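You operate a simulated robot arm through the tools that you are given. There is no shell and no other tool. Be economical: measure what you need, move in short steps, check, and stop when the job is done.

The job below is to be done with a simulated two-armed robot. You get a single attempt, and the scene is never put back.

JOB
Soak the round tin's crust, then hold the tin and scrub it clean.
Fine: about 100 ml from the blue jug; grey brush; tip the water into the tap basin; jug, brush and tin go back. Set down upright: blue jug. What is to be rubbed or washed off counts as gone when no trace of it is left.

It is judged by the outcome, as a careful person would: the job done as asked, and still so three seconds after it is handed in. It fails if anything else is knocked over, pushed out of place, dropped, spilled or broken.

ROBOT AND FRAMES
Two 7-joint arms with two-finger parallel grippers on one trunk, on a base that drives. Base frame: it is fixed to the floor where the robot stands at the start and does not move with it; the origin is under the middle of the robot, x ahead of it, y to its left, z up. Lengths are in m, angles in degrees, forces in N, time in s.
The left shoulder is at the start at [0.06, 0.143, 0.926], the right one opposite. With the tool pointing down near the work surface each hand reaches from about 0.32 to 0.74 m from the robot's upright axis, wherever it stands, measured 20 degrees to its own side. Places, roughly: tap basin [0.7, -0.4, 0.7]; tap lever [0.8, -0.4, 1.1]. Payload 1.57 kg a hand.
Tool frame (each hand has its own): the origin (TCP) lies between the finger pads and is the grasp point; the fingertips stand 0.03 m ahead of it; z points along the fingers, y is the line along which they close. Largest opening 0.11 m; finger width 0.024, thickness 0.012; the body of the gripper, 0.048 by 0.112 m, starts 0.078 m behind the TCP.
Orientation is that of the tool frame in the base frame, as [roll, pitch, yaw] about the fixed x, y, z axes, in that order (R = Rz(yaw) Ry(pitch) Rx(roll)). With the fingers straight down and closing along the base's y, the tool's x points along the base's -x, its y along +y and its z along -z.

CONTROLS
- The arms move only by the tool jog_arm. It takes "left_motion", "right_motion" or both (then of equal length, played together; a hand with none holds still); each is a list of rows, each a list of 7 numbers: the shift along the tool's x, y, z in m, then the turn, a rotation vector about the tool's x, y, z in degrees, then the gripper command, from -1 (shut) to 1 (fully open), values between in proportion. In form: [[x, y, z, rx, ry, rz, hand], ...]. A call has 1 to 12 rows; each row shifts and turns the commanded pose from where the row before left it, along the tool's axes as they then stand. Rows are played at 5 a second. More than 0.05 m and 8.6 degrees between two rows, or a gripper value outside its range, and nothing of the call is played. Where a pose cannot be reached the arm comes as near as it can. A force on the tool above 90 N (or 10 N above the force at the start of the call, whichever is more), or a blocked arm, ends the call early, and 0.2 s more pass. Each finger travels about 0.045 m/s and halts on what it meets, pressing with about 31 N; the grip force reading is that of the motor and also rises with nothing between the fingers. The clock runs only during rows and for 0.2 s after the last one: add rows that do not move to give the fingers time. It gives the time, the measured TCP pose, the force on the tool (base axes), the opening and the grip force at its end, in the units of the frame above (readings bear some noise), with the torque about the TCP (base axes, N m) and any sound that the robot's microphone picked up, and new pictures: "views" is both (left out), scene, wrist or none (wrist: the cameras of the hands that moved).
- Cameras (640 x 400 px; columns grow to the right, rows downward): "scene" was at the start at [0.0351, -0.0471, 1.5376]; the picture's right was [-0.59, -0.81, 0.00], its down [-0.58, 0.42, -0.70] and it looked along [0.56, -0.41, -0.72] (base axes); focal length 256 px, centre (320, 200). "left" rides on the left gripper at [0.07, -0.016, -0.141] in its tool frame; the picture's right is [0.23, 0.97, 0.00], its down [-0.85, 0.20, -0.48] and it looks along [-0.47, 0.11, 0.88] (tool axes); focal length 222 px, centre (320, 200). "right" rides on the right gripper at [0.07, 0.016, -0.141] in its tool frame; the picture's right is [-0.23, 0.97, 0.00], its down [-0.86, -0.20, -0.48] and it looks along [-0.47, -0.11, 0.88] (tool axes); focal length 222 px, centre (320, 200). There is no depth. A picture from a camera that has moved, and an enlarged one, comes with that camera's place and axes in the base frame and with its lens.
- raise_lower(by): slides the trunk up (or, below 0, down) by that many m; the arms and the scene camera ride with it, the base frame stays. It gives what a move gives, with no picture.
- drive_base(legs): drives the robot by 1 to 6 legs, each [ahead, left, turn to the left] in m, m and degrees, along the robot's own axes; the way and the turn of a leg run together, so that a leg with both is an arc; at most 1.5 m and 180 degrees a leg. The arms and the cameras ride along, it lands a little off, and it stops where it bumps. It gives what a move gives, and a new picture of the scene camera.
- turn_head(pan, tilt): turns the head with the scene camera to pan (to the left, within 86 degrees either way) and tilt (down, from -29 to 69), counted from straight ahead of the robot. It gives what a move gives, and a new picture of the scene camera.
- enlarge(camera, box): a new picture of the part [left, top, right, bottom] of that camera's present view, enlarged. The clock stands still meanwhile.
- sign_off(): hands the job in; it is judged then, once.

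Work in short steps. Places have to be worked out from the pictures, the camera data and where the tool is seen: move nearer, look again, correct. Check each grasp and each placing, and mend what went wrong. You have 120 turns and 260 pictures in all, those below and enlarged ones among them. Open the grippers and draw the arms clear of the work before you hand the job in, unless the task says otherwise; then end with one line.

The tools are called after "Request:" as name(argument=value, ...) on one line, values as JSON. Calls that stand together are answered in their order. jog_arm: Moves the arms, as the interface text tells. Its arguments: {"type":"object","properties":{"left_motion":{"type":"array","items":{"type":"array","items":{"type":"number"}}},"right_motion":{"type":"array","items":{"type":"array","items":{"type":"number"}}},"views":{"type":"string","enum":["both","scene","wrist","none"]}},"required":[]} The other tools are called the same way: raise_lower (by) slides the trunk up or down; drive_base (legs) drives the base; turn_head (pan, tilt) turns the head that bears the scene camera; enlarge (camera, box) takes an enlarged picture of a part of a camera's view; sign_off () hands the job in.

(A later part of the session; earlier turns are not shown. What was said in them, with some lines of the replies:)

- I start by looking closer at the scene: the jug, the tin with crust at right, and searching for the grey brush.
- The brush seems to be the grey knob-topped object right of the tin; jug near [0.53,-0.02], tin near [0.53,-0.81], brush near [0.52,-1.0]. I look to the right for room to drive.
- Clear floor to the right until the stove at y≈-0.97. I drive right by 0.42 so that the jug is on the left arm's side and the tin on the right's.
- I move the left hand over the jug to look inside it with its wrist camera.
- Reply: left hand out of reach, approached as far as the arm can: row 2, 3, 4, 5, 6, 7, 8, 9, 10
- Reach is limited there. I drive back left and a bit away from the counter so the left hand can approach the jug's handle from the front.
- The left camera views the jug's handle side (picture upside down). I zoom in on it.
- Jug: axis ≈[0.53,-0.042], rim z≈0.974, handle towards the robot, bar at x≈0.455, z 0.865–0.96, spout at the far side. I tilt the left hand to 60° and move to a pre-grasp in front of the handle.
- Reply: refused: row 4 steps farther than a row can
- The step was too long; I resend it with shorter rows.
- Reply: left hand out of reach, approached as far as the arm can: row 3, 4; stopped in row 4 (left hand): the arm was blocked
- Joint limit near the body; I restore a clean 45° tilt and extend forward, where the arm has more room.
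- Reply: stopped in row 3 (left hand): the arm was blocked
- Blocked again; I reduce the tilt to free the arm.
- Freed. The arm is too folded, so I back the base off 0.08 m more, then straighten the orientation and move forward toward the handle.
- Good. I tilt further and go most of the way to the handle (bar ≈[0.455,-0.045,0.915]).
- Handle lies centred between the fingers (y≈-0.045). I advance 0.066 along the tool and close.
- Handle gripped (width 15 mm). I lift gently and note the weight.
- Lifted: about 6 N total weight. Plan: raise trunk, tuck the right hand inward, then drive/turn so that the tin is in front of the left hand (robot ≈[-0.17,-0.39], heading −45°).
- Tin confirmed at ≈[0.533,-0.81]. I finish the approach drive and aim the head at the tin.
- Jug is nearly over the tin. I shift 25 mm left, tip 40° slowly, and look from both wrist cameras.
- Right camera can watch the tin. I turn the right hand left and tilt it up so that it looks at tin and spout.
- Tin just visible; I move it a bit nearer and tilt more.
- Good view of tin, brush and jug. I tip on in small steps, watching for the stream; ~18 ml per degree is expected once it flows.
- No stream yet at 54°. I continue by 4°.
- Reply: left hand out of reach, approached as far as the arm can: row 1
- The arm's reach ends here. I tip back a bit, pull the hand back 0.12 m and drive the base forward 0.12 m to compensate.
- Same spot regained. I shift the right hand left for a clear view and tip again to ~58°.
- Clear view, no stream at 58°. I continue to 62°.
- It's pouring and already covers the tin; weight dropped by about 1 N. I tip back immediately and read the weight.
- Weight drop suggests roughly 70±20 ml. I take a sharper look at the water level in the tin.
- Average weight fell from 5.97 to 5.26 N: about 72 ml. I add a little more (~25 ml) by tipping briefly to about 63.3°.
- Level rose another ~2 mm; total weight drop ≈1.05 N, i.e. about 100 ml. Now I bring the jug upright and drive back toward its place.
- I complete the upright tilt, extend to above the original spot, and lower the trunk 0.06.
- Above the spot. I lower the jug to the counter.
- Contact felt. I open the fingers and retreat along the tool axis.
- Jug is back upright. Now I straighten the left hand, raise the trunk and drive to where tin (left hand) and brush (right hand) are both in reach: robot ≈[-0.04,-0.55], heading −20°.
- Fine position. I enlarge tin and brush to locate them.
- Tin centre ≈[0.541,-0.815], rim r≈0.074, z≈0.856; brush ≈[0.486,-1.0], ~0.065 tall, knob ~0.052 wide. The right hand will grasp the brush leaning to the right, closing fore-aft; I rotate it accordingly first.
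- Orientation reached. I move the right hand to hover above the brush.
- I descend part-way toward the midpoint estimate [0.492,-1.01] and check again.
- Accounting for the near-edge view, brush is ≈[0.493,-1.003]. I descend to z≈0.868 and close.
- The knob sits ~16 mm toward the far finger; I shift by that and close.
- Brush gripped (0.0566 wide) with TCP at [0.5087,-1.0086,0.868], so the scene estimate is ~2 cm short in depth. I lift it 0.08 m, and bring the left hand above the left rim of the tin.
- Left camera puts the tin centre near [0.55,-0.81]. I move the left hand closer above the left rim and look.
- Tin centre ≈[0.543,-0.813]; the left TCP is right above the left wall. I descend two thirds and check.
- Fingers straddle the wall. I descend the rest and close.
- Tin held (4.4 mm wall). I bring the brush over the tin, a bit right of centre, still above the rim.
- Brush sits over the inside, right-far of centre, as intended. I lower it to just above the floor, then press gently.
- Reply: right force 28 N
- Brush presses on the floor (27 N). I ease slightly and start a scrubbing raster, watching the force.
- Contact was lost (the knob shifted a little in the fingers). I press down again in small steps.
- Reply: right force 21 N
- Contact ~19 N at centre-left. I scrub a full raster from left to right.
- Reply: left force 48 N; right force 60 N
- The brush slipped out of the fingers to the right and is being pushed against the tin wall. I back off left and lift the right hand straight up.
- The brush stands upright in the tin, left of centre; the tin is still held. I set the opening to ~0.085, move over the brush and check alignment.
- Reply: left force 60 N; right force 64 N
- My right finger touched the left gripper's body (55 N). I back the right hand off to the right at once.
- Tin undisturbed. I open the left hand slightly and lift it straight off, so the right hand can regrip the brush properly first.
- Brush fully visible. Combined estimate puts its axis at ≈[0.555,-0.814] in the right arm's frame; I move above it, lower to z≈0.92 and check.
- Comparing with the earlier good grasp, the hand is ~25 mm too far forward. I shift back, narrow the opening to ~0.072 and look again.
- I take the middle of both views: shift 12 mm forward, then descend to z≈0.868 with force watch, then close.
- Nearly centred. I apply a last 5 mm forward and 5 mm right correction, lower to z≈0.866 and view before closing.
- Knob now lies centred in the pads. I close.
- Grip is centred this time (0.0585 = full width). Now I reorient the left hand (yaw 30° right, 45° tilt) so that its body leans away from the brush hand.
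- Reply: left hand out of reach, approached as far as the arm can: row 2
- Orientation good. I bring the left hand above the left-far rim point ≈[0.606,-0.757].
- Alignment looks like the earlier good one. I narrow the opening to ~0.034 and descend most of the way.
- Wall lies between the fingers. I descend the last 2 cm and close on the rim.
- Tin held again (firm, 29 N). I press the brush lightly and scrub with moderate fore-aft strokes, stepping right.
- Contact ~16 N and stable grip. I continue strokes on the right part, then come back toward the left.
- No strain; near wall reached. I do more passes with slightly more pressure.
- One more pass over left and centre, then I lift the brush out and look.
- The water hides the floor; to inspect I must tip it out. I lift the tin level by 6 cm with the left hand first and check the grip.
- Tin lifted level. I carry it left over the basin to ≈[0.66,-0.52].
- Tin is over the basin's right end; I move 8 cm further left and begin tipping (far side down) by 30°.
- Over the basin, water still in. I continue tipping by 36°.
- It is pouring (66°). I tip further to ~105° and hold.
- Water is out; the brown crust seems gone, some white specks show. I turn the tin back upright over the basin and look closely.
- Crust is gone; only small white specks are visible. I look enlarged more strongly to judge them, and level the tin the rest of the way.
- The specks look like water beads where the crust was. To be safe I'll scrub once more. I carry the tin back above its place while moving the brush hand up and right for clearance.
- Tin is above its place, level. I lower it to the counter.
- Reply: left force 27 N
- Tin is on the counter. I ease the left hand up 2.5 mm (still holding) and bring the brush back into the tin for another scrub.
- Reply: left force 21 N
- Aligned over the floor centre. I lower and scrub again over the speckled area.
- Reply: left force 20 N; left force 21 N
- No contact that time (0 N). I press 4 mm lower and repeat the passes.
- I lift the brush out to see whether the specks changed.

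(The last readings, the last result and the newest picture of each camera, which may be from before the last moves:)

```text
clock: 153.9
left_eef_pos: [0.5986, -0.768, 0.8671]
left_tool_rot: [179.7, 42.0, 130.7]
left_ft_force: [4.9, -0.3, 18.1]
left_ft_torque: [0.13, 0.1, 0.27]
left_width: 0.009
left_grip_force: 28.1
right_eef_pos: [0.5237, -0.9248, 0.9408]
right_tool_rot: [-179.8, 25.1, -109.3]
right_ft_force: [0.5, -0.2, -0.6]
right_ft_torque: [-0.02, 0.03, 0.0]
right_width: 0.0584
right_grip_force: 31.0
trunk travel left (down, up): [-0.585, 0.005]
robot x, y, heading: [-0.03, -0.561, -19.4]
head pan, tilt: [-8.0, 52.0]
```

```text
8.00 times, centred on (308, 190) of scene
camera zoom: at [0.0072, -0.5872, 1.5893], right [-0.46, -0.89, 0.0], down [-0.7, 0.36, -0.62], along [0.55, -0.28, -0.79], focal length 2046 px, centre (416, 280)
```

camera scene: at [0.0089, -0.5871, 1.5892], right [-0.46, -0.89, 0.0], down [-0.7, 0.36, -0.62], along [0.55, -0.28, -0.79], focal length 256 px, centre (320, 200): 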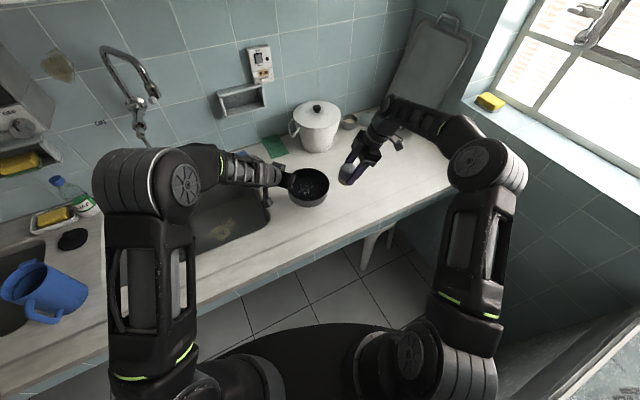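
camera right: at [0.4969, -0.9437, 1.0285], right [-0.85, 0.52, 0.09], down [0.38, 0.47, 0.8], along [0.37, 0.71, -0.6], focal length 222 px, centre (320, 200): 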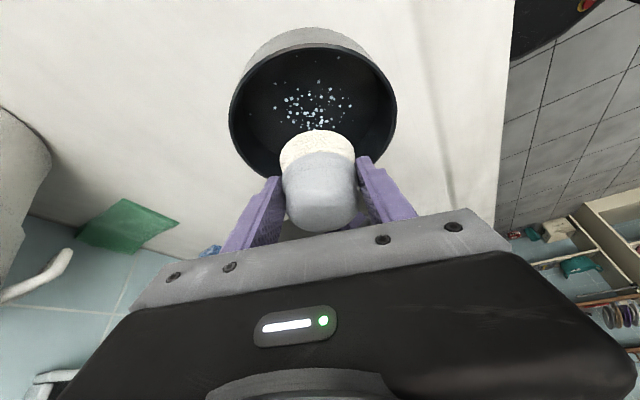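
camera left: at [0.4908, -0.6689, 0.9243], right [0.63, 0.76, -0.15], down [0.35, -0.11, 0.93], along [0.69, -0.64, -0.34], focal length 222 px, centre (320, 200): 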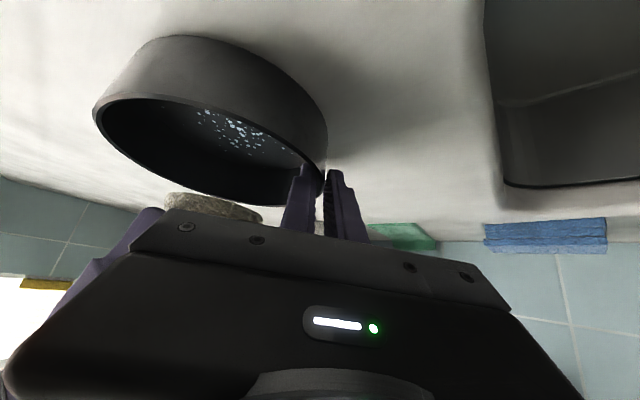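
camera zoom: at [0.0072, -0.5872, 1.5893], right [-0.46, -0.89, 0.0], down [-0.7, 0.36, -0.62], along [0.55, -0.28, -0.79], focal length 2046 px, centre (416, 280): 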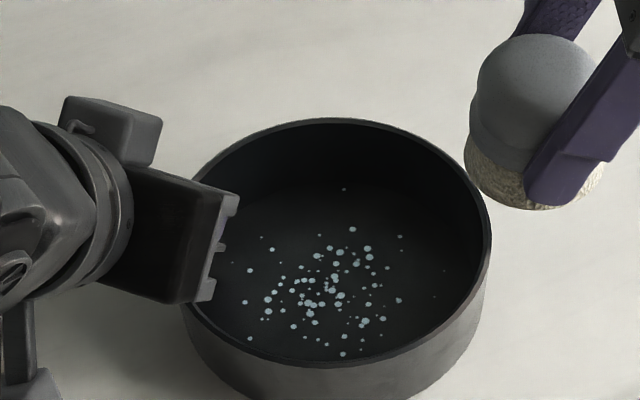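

The specks don't respond to scrubbing – they are just water beads; the crust is gone. I return the brush to its spot ≈[0.507,-1.014].

Request:
jog_arm(right_motion=[[0.0246, -0.0034, 0, 0, 0, 0, -1], [0.0246, -0.0034, 0, 0, 0, 0, -1], [0.0246, -0.0034, 0, 0, 0, 0, -1], [0.0246, -0.0034, 0, 0, 0, 0, -1], [0.0072, 0, 0.0154, 0, 0, 0, -1], [0.0072, 0, 0.0154, 0, 0, 0, -1], [0, 0, 0, 0, 0, 0, -1]], views="none")

Request:
enlarge(camera="scene", box=[320, 150, 400, 210])

```text
clock: 155.5
left_eef_pos: [0.598, -0.7686, 0.8668]
left_tool_rot: [179.7, 42.0, 130.6]
left_ft_force: [5.4, 0.2, 19.6]
left_ft_torque: [0.08, 0.26, 0.17]
left_width: 0.0086
left_grip_force: 27.3
right_eef_pos: [0.5073, -1.0122, 0.8656]
right_tool_rot: [-179.8, 25.0, -109.5]
right_ft_force: [-0.9, 0.2, 0.0]
right_ft_torque: [0.01, 0.02, 0.01]
right_width: 0.0583
right_grip_force: 31.1
trunk travel left (down, up): [-0.585, 0.005]
robot x, y, heading: [-0.0312, -0.565, -19.5]
head pan, tilt: [-8.0, 52.0]
```

```text
6.67 times, centred on (360, 180) of scene
camera zoom: at [0.0072, -0.5871, 1.5893], right [-0.46, -0.89, 0.0], down [-0.7, 0.36, -0.62], along [0.55, -0.28, -0.79], focal length 1705 px, centre (53, 333)
```

zoom: 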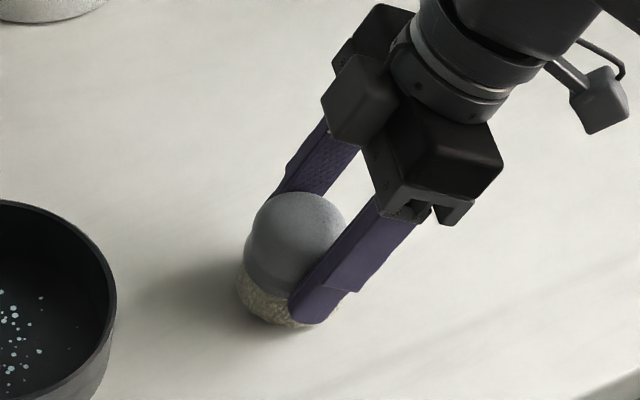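

Compared with the original picture it should go ~7 mm right and ~4 mm nearer. I correct and lower to contact.

Request:
jog_arm(right_motion=[[0.0063, 0.004, -0.003, 0, 0, 0, -1], [0.0017, 0, 0.0036, 0, 0, 0, -1], [0.0008, 0, 0.0018, 0, 0, 0, -1], [0, 0, 0, 0, 0, 0, -1]], views="none")

Request:
enlarge(camera="scene", box=[320, 150, 400, 210])

```text
clock: 156.5
left_eef_pos: [0.5994, -0.7688, 0.8671]
left_tool_rot: [179.7, 42.1, 130.6]
left_ft_force: [3.4, -1.0, 18.7]
left_ft_torque: [0.12, 0.27, 0.16]
left_width: 0.0087
left_grip_force: 27.6
right_eef_pos: [0.5005, -1.0159, 0.8591]
right_tool_rot: [-179.9, 25.0, -109.3]
right_ft_force: [-0.7, -0.1, -1.2]
right_ft_torque: [-0.04, 0.02, 0.03]
right_width: 0.0582
right_grip_force: 31.4
trunk travel left (down, up): [-0.585, 0.005]
robot x, y, heading: [-0.0278, -0.5657, -19.3]
head pan, tilt: [-8.0, 52.0]
```

```text
6.67 times, centred on (360, 180) of scene
camera zoom: at [0.0072, -0.5872, 1.5893], right [-0.46, -0.89, 0.0], down [-0.7, 0.36, -0.62], along [0.55, -0.28, -0.79], focal length 1705 px, centre (53, 333)
```

zoom: 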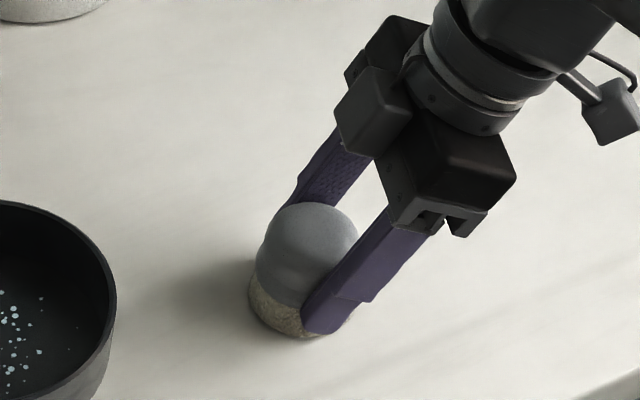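

Position matches. I lower in small steps till contact.

Request:
jog_arm(right_motion=[[0.0008, 0, 0.0018, 0, 0, 0, -1], [0, 0, 0, 0, 0, 0, -1]], views="none")

Request:
jog_arm(right_motion=[[0.0008, 0, 0.0018, 0, 0, 0, -1], [0, 0, 0, 0, 0, 0, -1]], views="none")

```text
clock: 157.1
left_eef_pos: [0.5988, -0.7673, 0.8675]
left_tool_rot: [179.8, 42.1, 130.6]
left_ft_force: [3.5, -2.5, 18.8]
left_ft_torque: [0.09, 0.27, 0.15]
left_width: 0.0085
left_grip_force: 27.1
right_eef_pos: [0.5009, -1.0177, 0.8581]
right_tool_rot: [-179.7, 25.0, -109.3]
right_ft_force: [0.7, -0.1, -0.3]
right_ft_torque: [-0.02, 0.0, 0.01]
right_width: 0.0583
right_grip_force: 30.5
trunk travel left (down, up): [-0.585, 0.005]
robot x, y, heading: [-0.0271, -0.5637, -19.1]
head pan, tilt: [-8.0, 52.0]
```

```text
clock: 157.7
left_eef_pos: [0.599, -0.7674, 0.8663]
left_tool_rot: [179.7, 42.1, 130.6]
left_ft_force: [4.9, -3.9, 16.2]
left_ft_torque: [0.03, 0.15, 0.18]
left_width: 0.0085
left_grip_force: 27.3
right_eef_pos: [0.5004, -1.0164, 0.8554]
right_tool_rot: [-179.8, 25.2, -109.4]
right_ft_force: [-1.6, 0.1, 3.8]
right_ft_torque: [-0.01, -0.04, 0.03]
right_width: 0.0582
right_grip_force: 31.3
trunk travel left (down, up): [-0.585, 0.005]
robot x, y, heading: [-0.0308, -0.5627, -19.2]
head pan, tilt: [-8.0, 52.0]
```

Contact. I release the brush, and also release the tin with a small opening, lifting both hands straight up.

Request:
jog_arm(right_motion=[[0, 0, 0, 0, 0, 0, -0.1], [0, 0, 0, 0, 0, 0, 0.3], [0, 0, 0, 0, 0, 0, 0.6], [0, 0, 0, 0, 0, 0, 0.6], [-0.0085, 0, -0.0181, 0, 0, 0, 0.6], [-0.0169, 0, -0.0362, 0, 0, 0, 0.6], [-0.0169, 0, -0.0362, 0, 0, 0, 0.6], [-0.0169, 0, -0.0362, 0, 0, 0, 0.6]], left_motion=[[-0.001, 0, -0.0012, 0, 0, 0, -1], [-0.001, 0, -0.0012, 0, 0, 0, -0.85], [0, 0, 0, 0, 0, 0, -0.68], [0, 0, 0, 0, 0, 0, -0.6], [-0.0067, 0, -0.0074, 0, 0, 0, -0.6], [-0.0134, 0, -0.0149, 0, 0, 0, -0.6], [-0.0201, 0, -0.0223, 0, 0, 0, -0.6], [-0.0201, 0.01, -0.0223, 0, 0, 0, -0.6]], views="both")

Request:
enlarge(camera="scene", box=[270, 160, 390, 235])

```text
clock: 159.5
left_eef_pos: [0.6053, -0.759, 0.9596]
left_tool_rot: [179.8, 41.9, 130.6]
left_ft_force: [0.0, -0.5, 0.7]
left_ft_torque: [0.01, 0.01, 0.01]
left_width: 0.0221
left_grip_force: 0.1
right_eef_pos: [0.4991, -1.0169, 0.9946]
right_tool_rot: [-179.9, 25.1, -109.4]
right_ft_force: [-0.3, -0.3, 0.4]
right_ft_torque: [0.0, 0.03, 0.0]
right_width: 0.0879
right_grip_force: 0.1
trunk travel left (down, up): [-0.585, 0.005]
robot x, y, heading: [-0.0303, -0.5645, -19.6]
head pan, tilt: [-8.0, 52.0]
camera scene: at [0.0082, -0.5863, 1.5891], right [-0.46, -0.89, 0.0], down [-0.7, 0.36, -0.62], along [0.55, -0.28, -0.79], focal length 256 px, centre (320, 200)
camera right: at [0.4437, -1.1276, 1.0931], right [-0.85, 0.52, 0.09], down [0.38, 0.47, 0.8], along [0.37, 0.71, -0.6], focal length 222 px, centre (320, 200)
camera left: at [0.4971, -0.6594, 1.0176], right [0.63, 0.76, -0.15], down [0.36, -0.11, 0.93], along [0.69, -0.64, -0.34], focal length 222 px, centre (320, 200)
```

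scene: 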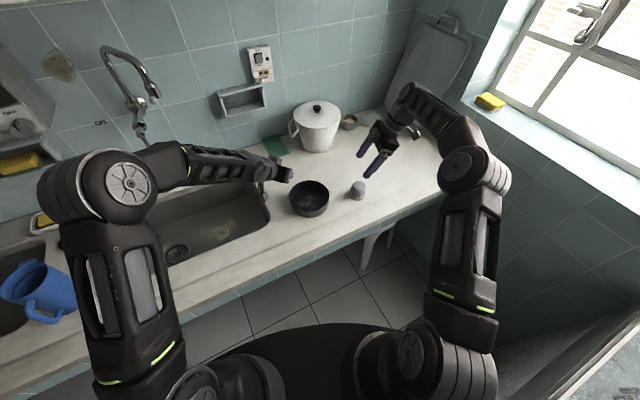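
right: 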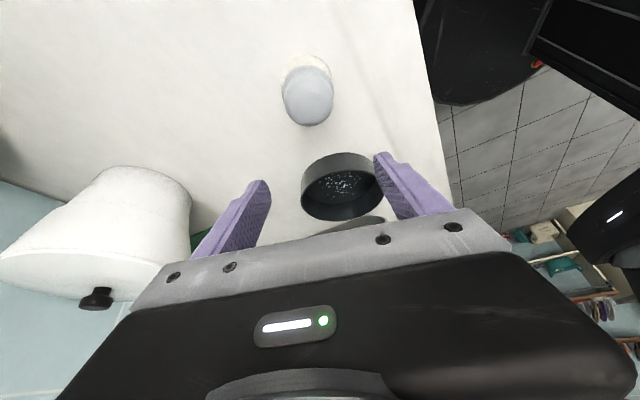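
left: 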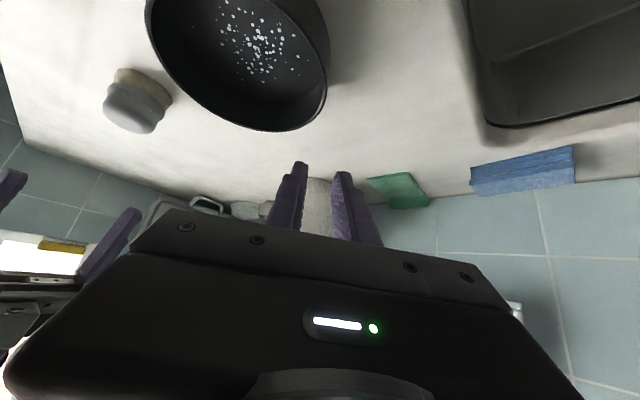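

```text
5.33 times, centred on (330, 198) of scene
camera zoom: at [0.0082, -0.5863, 1.5891], right [-0.46, -0.89, 0.0], down [-0.7, 0.36, -0.62], along [0.55, -0.28, -0.79], focal length 1364 px, centre (267, 213)
```

zoom: 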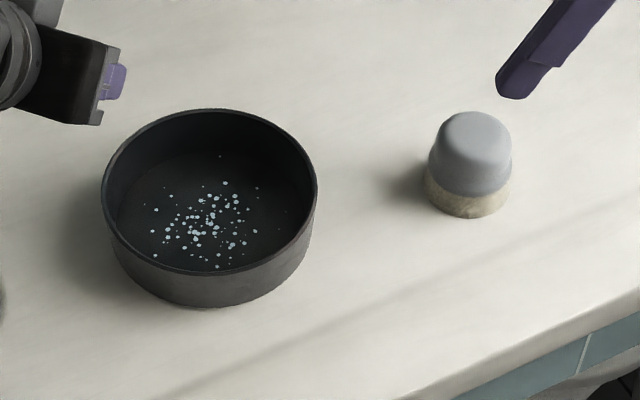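

Brush and tin are back within about a centimetre of their starts. I open and draw both hands clear, then check the jug.

Request:
jog_arm(left_motion=[[0, 0.02, -0.03, 0, 0, 0, 0], [0, 0.02, -0.03, 0, 0, 0, 0.5], [0, 0.02, -0.03, 0, 0, 0, 1], [0, 0, 0, 0, 0, 0, 1]], right_motion=[[0, 0, -0.03, 0, 0, 0, 1], [0, 0, -0.03, 0, 0, 0, 1], [0, 0, -0.03, 0, 0, 0, 1], [0, 0, 0, 0, 0, 0, 1]], views="none")

Request:
turn_head(pan=25, tilt=48)

Request:
turn_head(pan=-8, tilt=52)

Request:
enlarge(camera="scene", box=[276, 165, 340, 225])

```text
clock: 160.5
left_eef_pos: [0.6126, -0.6763, 1.0271]
left_tool_rot: [179.8, 42.0, 130.6]
left_ft_force: [0.7, 0.1, 0.2]
left_ft_torque: [0.01, -0.02, -0.01]
left_width: 0.1061
left_grip_force: 0.1
right_eef_pos: [0.4989, -1.0229, 1.0021]
right_tool_rot: [-179.8, 25.0, -109.4]
right_ft_force: [-0.3, -1.2, -0.2]
right_ft_torque: [0.0, -0.02, 0.01]
right_width: 0.1101
right_grip_force: 0.1
right hand out of reach, approached as far as the arm can: row 1, 2, 3
trunk travel left (down, up): [-0.585, 0.005]
robot x, y, heading: [-0.0289, -0.5619, -19.5]
head pan, tilt: [-8.0, 52.0]
```

```text
clock: 161.4
left_eef_pos: [0.6131, -0.6759, 1.0257]
left_tool_rot: [179.7, 41.9, 130.6]
left_ft_force: [0.1, 0.0, -0.3]
left_ft_torque: [-0.01, 0.0, -0.01]
left_width: 0.1101
left_grip_force: 0.1
right_eef_pos: [0.4988, -1.0205, 1.0036]
right_tool_rot: [-179.9, 25.0, -109.4]
right_ft_force: [-0.2, -0.2, -1.5]
right_ft_torque: [-0.01, 0.03, -0.02]
right_width: 0.1098
right_grip_force: 0.0
trunk travel left (down, up): [-0.585, 0.005]
robot x, y, heading: [-0.0305, -0.5641, -19.3]
head pan, tilt: [25.0, 48.0]
camera scene: at [0.0203, -0.5453, 1.5945], right [0.1, -1.0, 0.0], down [-0.74, -0.07, -0.67], along [0.67, 0.06, -0.74], focal length 256 px, centre (320, 200)
```

scene: 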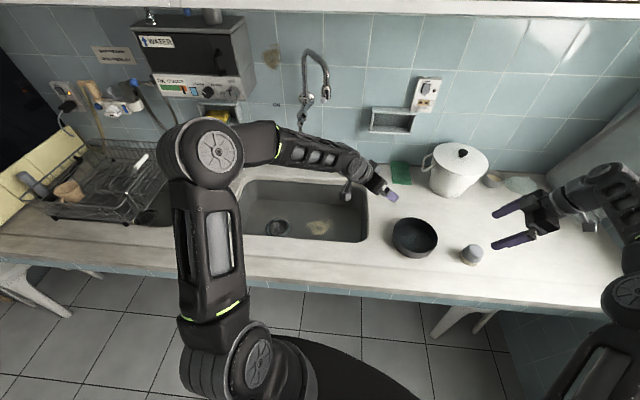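

```text
clock: 162.4
left_eef_pos: [0.6117, -0.676, 1.0269]
left_tool_rot: [179.9, 41.9, 130.7]
left_ft_force: [0.3, -1.5, 0.2]
left_ft_torque: [0.0, -0.01, -0.05]
left_width: 0.1103
left_grip_force: 0.0
right_eef_pos: [0.4977, -1.0218, 1.0043]
right_tool_rot: [-179.7, 25.0, -109.3]
right_ft_force: [-0.3, 0.0, -0.2]
right_ft_torque: [-0.01, 0.0, 0.0]
right_width: 0.1101
right_grip_force: 0.2
trunk travel left (down, up): [-0.585, 0.005]
robot x, y, heading: [-0.0313, -0.5631, -19.5]
head pan, tilt: [-8.0, 52.0]
camera scene: at [0.0086, -0.5875, 1.5892], right [-0.46, -0.89, 0.0], down [-0.7, 0.36, -0.62], along [0.55, -0.28, -0.79], focal length 256 px, centre (320, 200)
```

scene: 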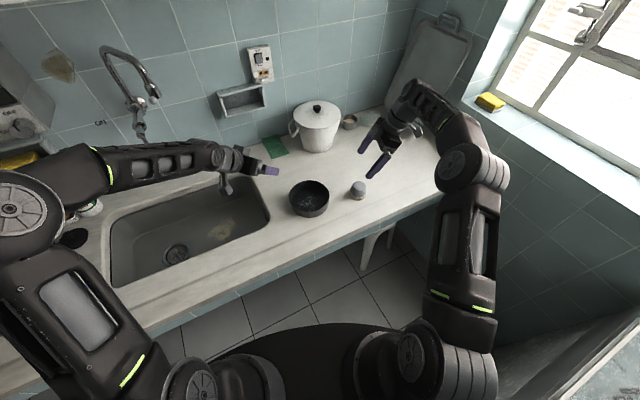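

```text
6.67 times, centred on (308, 195) of scene
camera zoom: at [0.0086, -0.5875, 1.5892], right [-0.46, -0.89, 0.0], down [-0.7, 0.36, -0.62], along [0.55, -0.28, -0.79], focal length 1705 px, centre (400, 233)
```

zoom: 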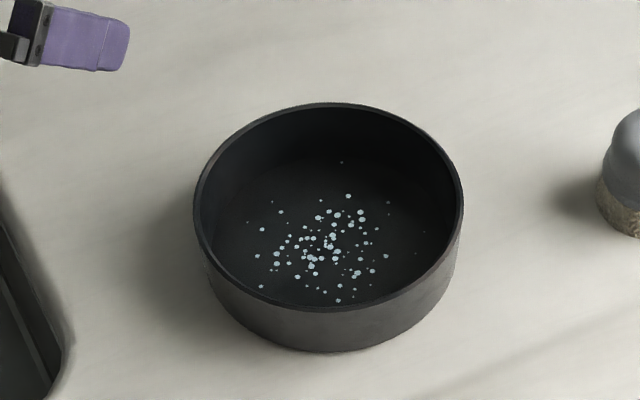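

The tin shows no crust, only water beads, and the jug, brush and tin are all back in place with the hands empty and clear. I hand the job in.

Request:
sign_off()

```text
The job is handed in.
```

The round tin was soaked with about 100 ml from the blue jug, held and scrubbed with the grey brush, and emptied into the tap basin. The jug stands upright in its place, and the tin and brush are back within about 1 cm of where they started. No brown crust is visible; small pale specks remain on the tin floor, which I took for water beads because scrubbing did not change them.
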